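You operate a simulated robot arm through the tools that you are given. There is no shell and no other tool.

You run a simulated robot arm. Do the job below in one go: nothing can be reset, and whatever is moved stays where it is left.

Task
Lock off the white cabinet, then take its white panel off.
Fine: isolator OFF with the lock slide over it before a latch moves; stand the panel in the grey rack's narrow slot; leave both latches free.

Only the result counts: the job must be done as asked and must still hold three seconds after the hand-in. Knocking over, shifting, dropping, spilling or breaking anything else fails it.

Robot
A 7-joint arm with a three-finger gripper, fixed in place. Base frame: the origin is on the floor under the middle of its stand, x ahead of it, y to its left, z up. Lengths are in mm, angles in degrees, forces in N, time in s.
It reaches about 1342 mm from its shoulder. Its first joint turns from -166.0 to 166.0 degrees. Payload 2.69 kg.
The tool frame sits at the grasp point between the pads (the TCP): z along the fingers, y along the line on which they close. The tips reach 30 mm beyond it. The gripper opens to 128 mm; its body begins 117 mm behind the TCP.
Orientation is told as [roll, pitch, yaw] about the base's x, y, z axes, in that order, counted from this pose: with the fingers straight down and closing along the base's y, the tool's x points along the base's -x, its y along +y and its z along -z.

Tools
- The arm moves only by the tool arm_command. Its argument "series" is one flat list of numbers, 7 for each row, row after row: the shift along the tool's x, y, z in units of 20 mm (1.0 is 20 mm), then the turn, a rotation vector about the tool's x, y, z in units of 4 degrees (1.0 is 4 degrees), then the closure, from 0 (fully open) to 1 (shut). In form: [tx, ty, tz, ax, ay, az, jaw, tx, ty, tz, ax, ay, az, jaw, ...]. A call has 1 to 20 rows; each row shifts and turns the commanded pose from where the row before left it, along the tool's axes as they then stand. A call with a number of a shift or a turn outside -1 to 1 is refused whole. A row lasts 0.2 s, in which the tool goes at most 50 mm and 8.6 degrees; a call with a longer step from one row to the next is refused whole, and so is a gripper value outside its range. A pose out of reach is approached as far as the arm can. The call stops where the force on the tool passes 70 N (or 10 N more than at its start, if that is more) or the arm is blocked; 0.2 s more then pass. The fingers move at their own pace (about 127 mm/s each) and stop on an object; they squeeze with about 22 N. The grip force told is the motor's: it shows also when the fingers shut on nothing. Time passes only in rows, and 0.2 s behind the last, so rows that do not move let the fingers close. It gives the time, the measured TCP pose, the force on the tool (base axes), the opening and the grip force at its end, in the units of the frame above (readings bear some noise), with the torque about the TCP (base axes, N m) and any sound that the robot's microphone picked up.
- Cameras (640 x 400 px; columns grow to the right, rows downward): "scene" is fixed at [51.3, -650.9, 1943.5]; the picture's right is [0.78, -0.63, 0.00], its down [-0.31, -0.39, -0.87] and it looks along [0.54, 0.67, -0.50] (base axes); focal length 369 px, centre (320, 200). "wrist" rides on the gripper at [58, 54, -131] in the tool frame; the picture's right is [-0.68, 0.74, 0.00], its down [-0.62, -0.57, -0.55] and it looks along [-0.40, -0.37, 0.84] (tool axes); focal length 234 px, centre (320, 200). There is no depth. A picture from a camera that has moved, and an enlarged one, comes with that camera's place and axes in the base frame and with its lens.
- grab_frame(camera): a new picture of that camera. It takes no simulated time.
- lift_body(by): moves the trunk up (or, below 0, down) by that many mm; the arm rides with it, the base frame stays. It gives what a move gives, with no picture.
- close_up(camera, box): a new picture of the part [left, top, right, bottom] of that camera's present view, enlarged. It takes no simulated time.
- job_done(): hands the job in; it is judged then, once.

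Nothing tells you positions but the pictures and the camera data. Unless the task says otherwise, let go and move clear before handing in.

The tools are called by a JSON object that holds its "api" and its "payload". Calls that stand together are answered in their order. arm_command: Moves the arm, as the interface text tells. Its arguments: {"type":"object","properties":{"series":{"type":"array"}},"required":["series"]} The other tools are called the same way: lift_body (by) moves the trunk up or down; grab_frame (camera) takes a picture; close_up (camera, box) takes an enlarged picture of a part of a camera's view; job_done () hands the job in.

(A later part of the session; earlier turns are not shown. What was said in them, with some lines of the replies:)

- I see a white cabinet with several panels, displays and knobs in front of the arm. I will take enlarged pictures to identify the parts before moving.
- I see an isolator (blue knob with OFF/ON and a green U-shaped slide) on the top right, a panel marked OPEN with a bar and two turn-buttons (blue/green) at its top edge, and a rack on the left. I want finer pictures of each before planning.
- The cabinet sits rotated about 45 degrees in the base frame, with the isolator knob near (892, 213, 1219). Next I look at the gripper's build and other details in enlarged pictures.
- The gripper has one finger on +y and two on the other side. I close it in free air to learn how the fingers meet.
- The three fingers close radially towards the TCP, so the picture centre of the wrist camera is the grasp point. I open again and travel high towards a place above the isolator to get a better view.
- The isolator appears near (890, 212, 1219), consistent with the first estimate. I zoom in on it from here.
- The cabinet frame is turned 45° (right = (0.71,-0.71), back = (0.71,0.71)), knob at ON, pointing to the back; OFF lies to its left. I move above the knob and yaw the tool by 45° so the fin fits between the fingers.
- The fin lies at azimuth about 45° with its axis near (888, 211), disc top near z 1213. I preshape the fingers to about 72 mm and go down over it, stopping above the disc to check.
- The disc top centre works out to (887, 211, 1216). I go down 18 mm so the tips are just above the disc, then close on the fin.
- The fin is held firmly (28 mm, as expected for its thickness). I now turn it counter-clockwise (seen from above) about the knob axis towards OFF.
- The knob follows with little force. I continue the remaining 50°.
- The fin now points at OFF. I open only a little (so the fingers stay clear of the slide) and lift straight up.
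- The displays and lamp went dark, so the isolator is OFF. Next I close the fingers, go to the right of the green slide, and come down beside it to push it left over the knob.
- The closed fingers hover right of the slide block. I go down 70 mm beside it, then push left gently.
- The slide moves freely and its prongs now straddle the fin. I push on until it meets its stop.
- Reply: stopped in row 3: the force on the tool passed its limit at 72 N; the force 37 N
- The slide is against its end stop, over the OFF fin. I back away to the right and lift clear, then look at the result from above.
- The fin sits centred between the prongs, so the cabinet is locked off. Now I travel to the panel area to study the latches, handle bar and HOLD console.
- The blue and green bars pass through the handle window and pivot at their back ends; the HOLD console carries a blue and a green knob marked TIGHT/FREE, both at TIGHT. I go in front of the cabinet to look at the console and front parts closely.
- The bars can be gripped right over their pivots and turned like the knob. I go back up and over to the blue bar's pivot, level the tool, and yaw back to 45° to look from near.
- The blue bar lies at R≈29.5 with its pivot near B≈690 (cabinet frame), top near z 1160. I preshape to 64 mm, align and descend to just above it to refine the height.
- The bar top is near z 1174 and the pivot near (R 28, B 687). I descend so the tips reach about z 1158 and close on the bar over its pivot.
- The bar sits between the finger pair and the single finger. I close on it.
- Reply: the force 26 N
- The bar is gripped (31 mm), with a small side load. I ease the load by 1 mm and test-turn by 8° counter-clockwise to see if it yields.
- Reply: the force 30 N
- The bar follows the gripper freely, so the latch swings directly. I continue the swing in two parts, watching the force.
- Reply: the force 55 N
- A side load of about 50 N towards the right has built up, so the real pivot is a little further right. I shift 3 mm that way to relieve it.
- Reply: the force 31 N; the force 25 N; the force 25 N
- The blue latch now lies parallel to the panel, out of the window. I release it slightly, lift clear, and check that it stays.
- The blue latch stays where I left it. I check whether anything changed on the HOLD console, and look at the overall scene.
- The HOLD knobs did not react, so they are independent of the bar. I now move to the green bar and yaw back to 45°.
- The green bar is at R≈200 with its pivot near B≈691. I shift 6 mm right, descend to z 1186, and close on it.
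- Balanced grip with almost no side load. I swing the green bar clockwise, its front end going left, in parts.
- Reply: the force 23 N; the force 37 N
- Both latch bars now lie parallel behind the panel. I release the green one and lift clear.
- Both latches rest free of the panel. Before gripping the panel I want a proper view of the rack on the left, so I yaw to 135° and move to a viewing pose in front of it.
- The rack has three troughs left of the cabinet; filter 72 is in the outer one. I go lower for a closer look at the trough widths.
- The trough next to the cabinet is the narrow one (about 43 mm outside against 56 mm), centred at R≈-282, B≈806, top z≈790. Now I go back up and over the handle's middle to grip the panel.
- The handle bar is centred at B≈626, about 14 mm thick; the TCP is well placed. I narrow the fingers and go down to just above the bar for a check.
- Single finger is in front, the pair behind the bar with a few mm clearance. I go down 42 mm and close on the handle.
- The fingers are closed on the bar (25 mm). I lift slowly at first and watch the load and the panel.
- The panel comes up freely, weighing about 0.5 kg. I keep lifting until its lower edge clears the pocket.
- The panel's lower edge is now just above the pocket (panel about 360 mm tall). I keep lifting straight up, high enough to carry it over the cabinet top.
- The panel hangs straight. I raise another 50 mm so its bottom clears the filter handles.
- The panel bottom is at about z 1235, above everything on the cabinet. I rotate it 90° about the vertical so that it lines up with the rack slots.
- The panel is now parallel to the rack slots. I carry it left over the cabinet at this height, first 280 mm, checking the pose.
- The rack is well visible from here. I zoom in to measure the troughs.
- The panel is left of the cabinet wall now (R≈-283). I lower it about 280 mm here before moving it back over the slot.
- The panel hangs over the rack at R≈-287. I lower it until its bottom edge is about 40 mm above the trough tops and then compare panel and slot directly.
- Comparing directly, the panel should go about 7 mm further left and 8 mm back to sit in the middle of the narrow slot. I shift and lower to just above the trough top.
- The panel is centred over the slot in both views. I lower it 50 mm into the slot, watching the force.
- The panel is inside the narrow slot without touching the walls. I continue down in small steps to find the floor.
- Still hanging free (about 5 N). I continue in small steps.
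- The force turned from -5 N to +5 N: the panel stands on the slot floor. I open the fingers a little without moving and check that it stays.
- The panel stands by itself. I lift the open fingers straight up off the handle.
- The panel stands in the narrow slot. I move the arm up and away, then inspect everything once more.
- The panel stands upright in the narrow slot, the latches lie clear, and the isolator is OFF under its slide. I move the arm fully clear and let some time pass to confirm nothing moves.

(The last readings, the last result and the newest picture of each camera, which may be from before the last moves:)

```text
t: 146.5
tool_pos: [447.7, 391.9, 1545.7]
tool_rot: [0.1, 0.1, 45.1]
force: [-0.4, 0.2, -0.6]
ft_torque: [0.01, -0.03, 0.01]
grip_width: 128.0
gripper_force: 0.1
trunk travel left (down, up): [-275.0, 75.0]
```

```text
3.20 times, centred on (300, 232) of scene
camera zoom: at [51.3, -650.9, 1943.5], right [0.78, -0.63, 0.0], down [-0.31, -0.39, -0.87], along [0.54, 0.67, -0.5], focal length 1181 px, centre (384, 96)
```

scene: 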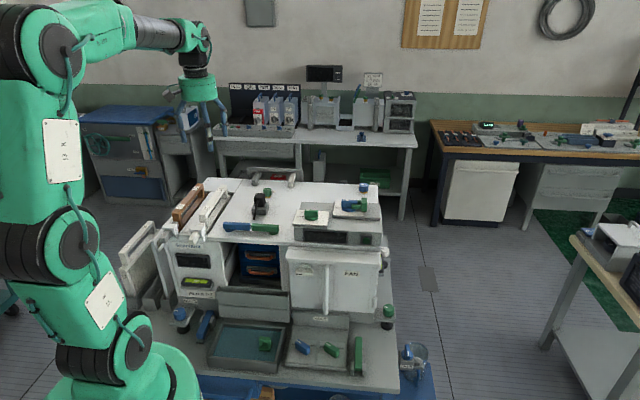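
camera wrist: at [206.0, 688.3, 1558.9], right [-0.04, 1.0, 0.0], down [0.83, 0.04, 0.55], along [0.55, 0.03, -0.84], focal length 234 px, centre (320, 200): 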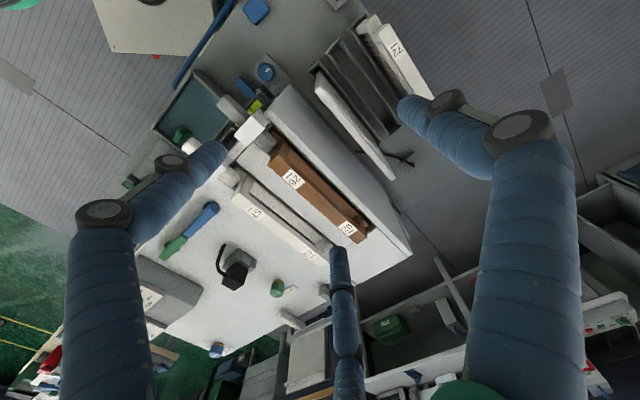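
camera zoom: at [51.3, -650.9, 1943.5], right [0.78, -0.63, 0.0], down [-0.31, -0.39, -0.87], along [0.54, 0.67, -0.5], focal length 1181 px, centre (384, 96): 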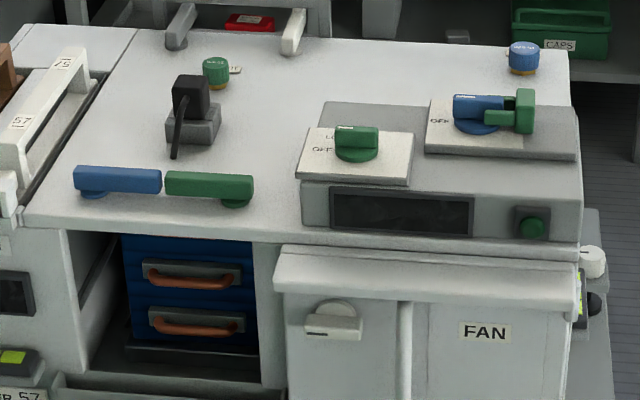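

Everything has stayed put since I let go:
- **Isolator:** it is OFF with the lock slide over it, and the displays are dark.
- **Latches:** both bars lie swung clear of the panel opening.
- **Panel:** it stands upright in the rack's narrow slot.

I left the HOLD knobs alone because the latches turned and the panel lifted out without them. The arm is clear, so I hand the job in.

{"api": "job_done", "payload": {}}

```text
The job is handed in.
```

I've handed the job in: the white cabinet is locked off and its white panel is in the rack. The hand-in returned no verdict.

- **Isolator:** I turned it from ON to OFF and pushed the green lock slide over it to its stop, before touching either latch. The displays and lamp went dark.
- **Latches:** both bars are swung about 88° clear of the panel and stayed there after I let go.
- **Panel:** it stands upright in the grey rack's narrow slot, the one next to the cabinet. It had not moved in the pictures taken after I let go.
- **HOLD knobs:** I left both at TIGHT. The latches turned and the panel lifted out without them, so I took "leave both latches free" to mean the bars. If it meant the HOLD knobs at FREE, that part is not done.

In the pictures I took, nothing else had moved. The arm is open and clear above the cabinet.
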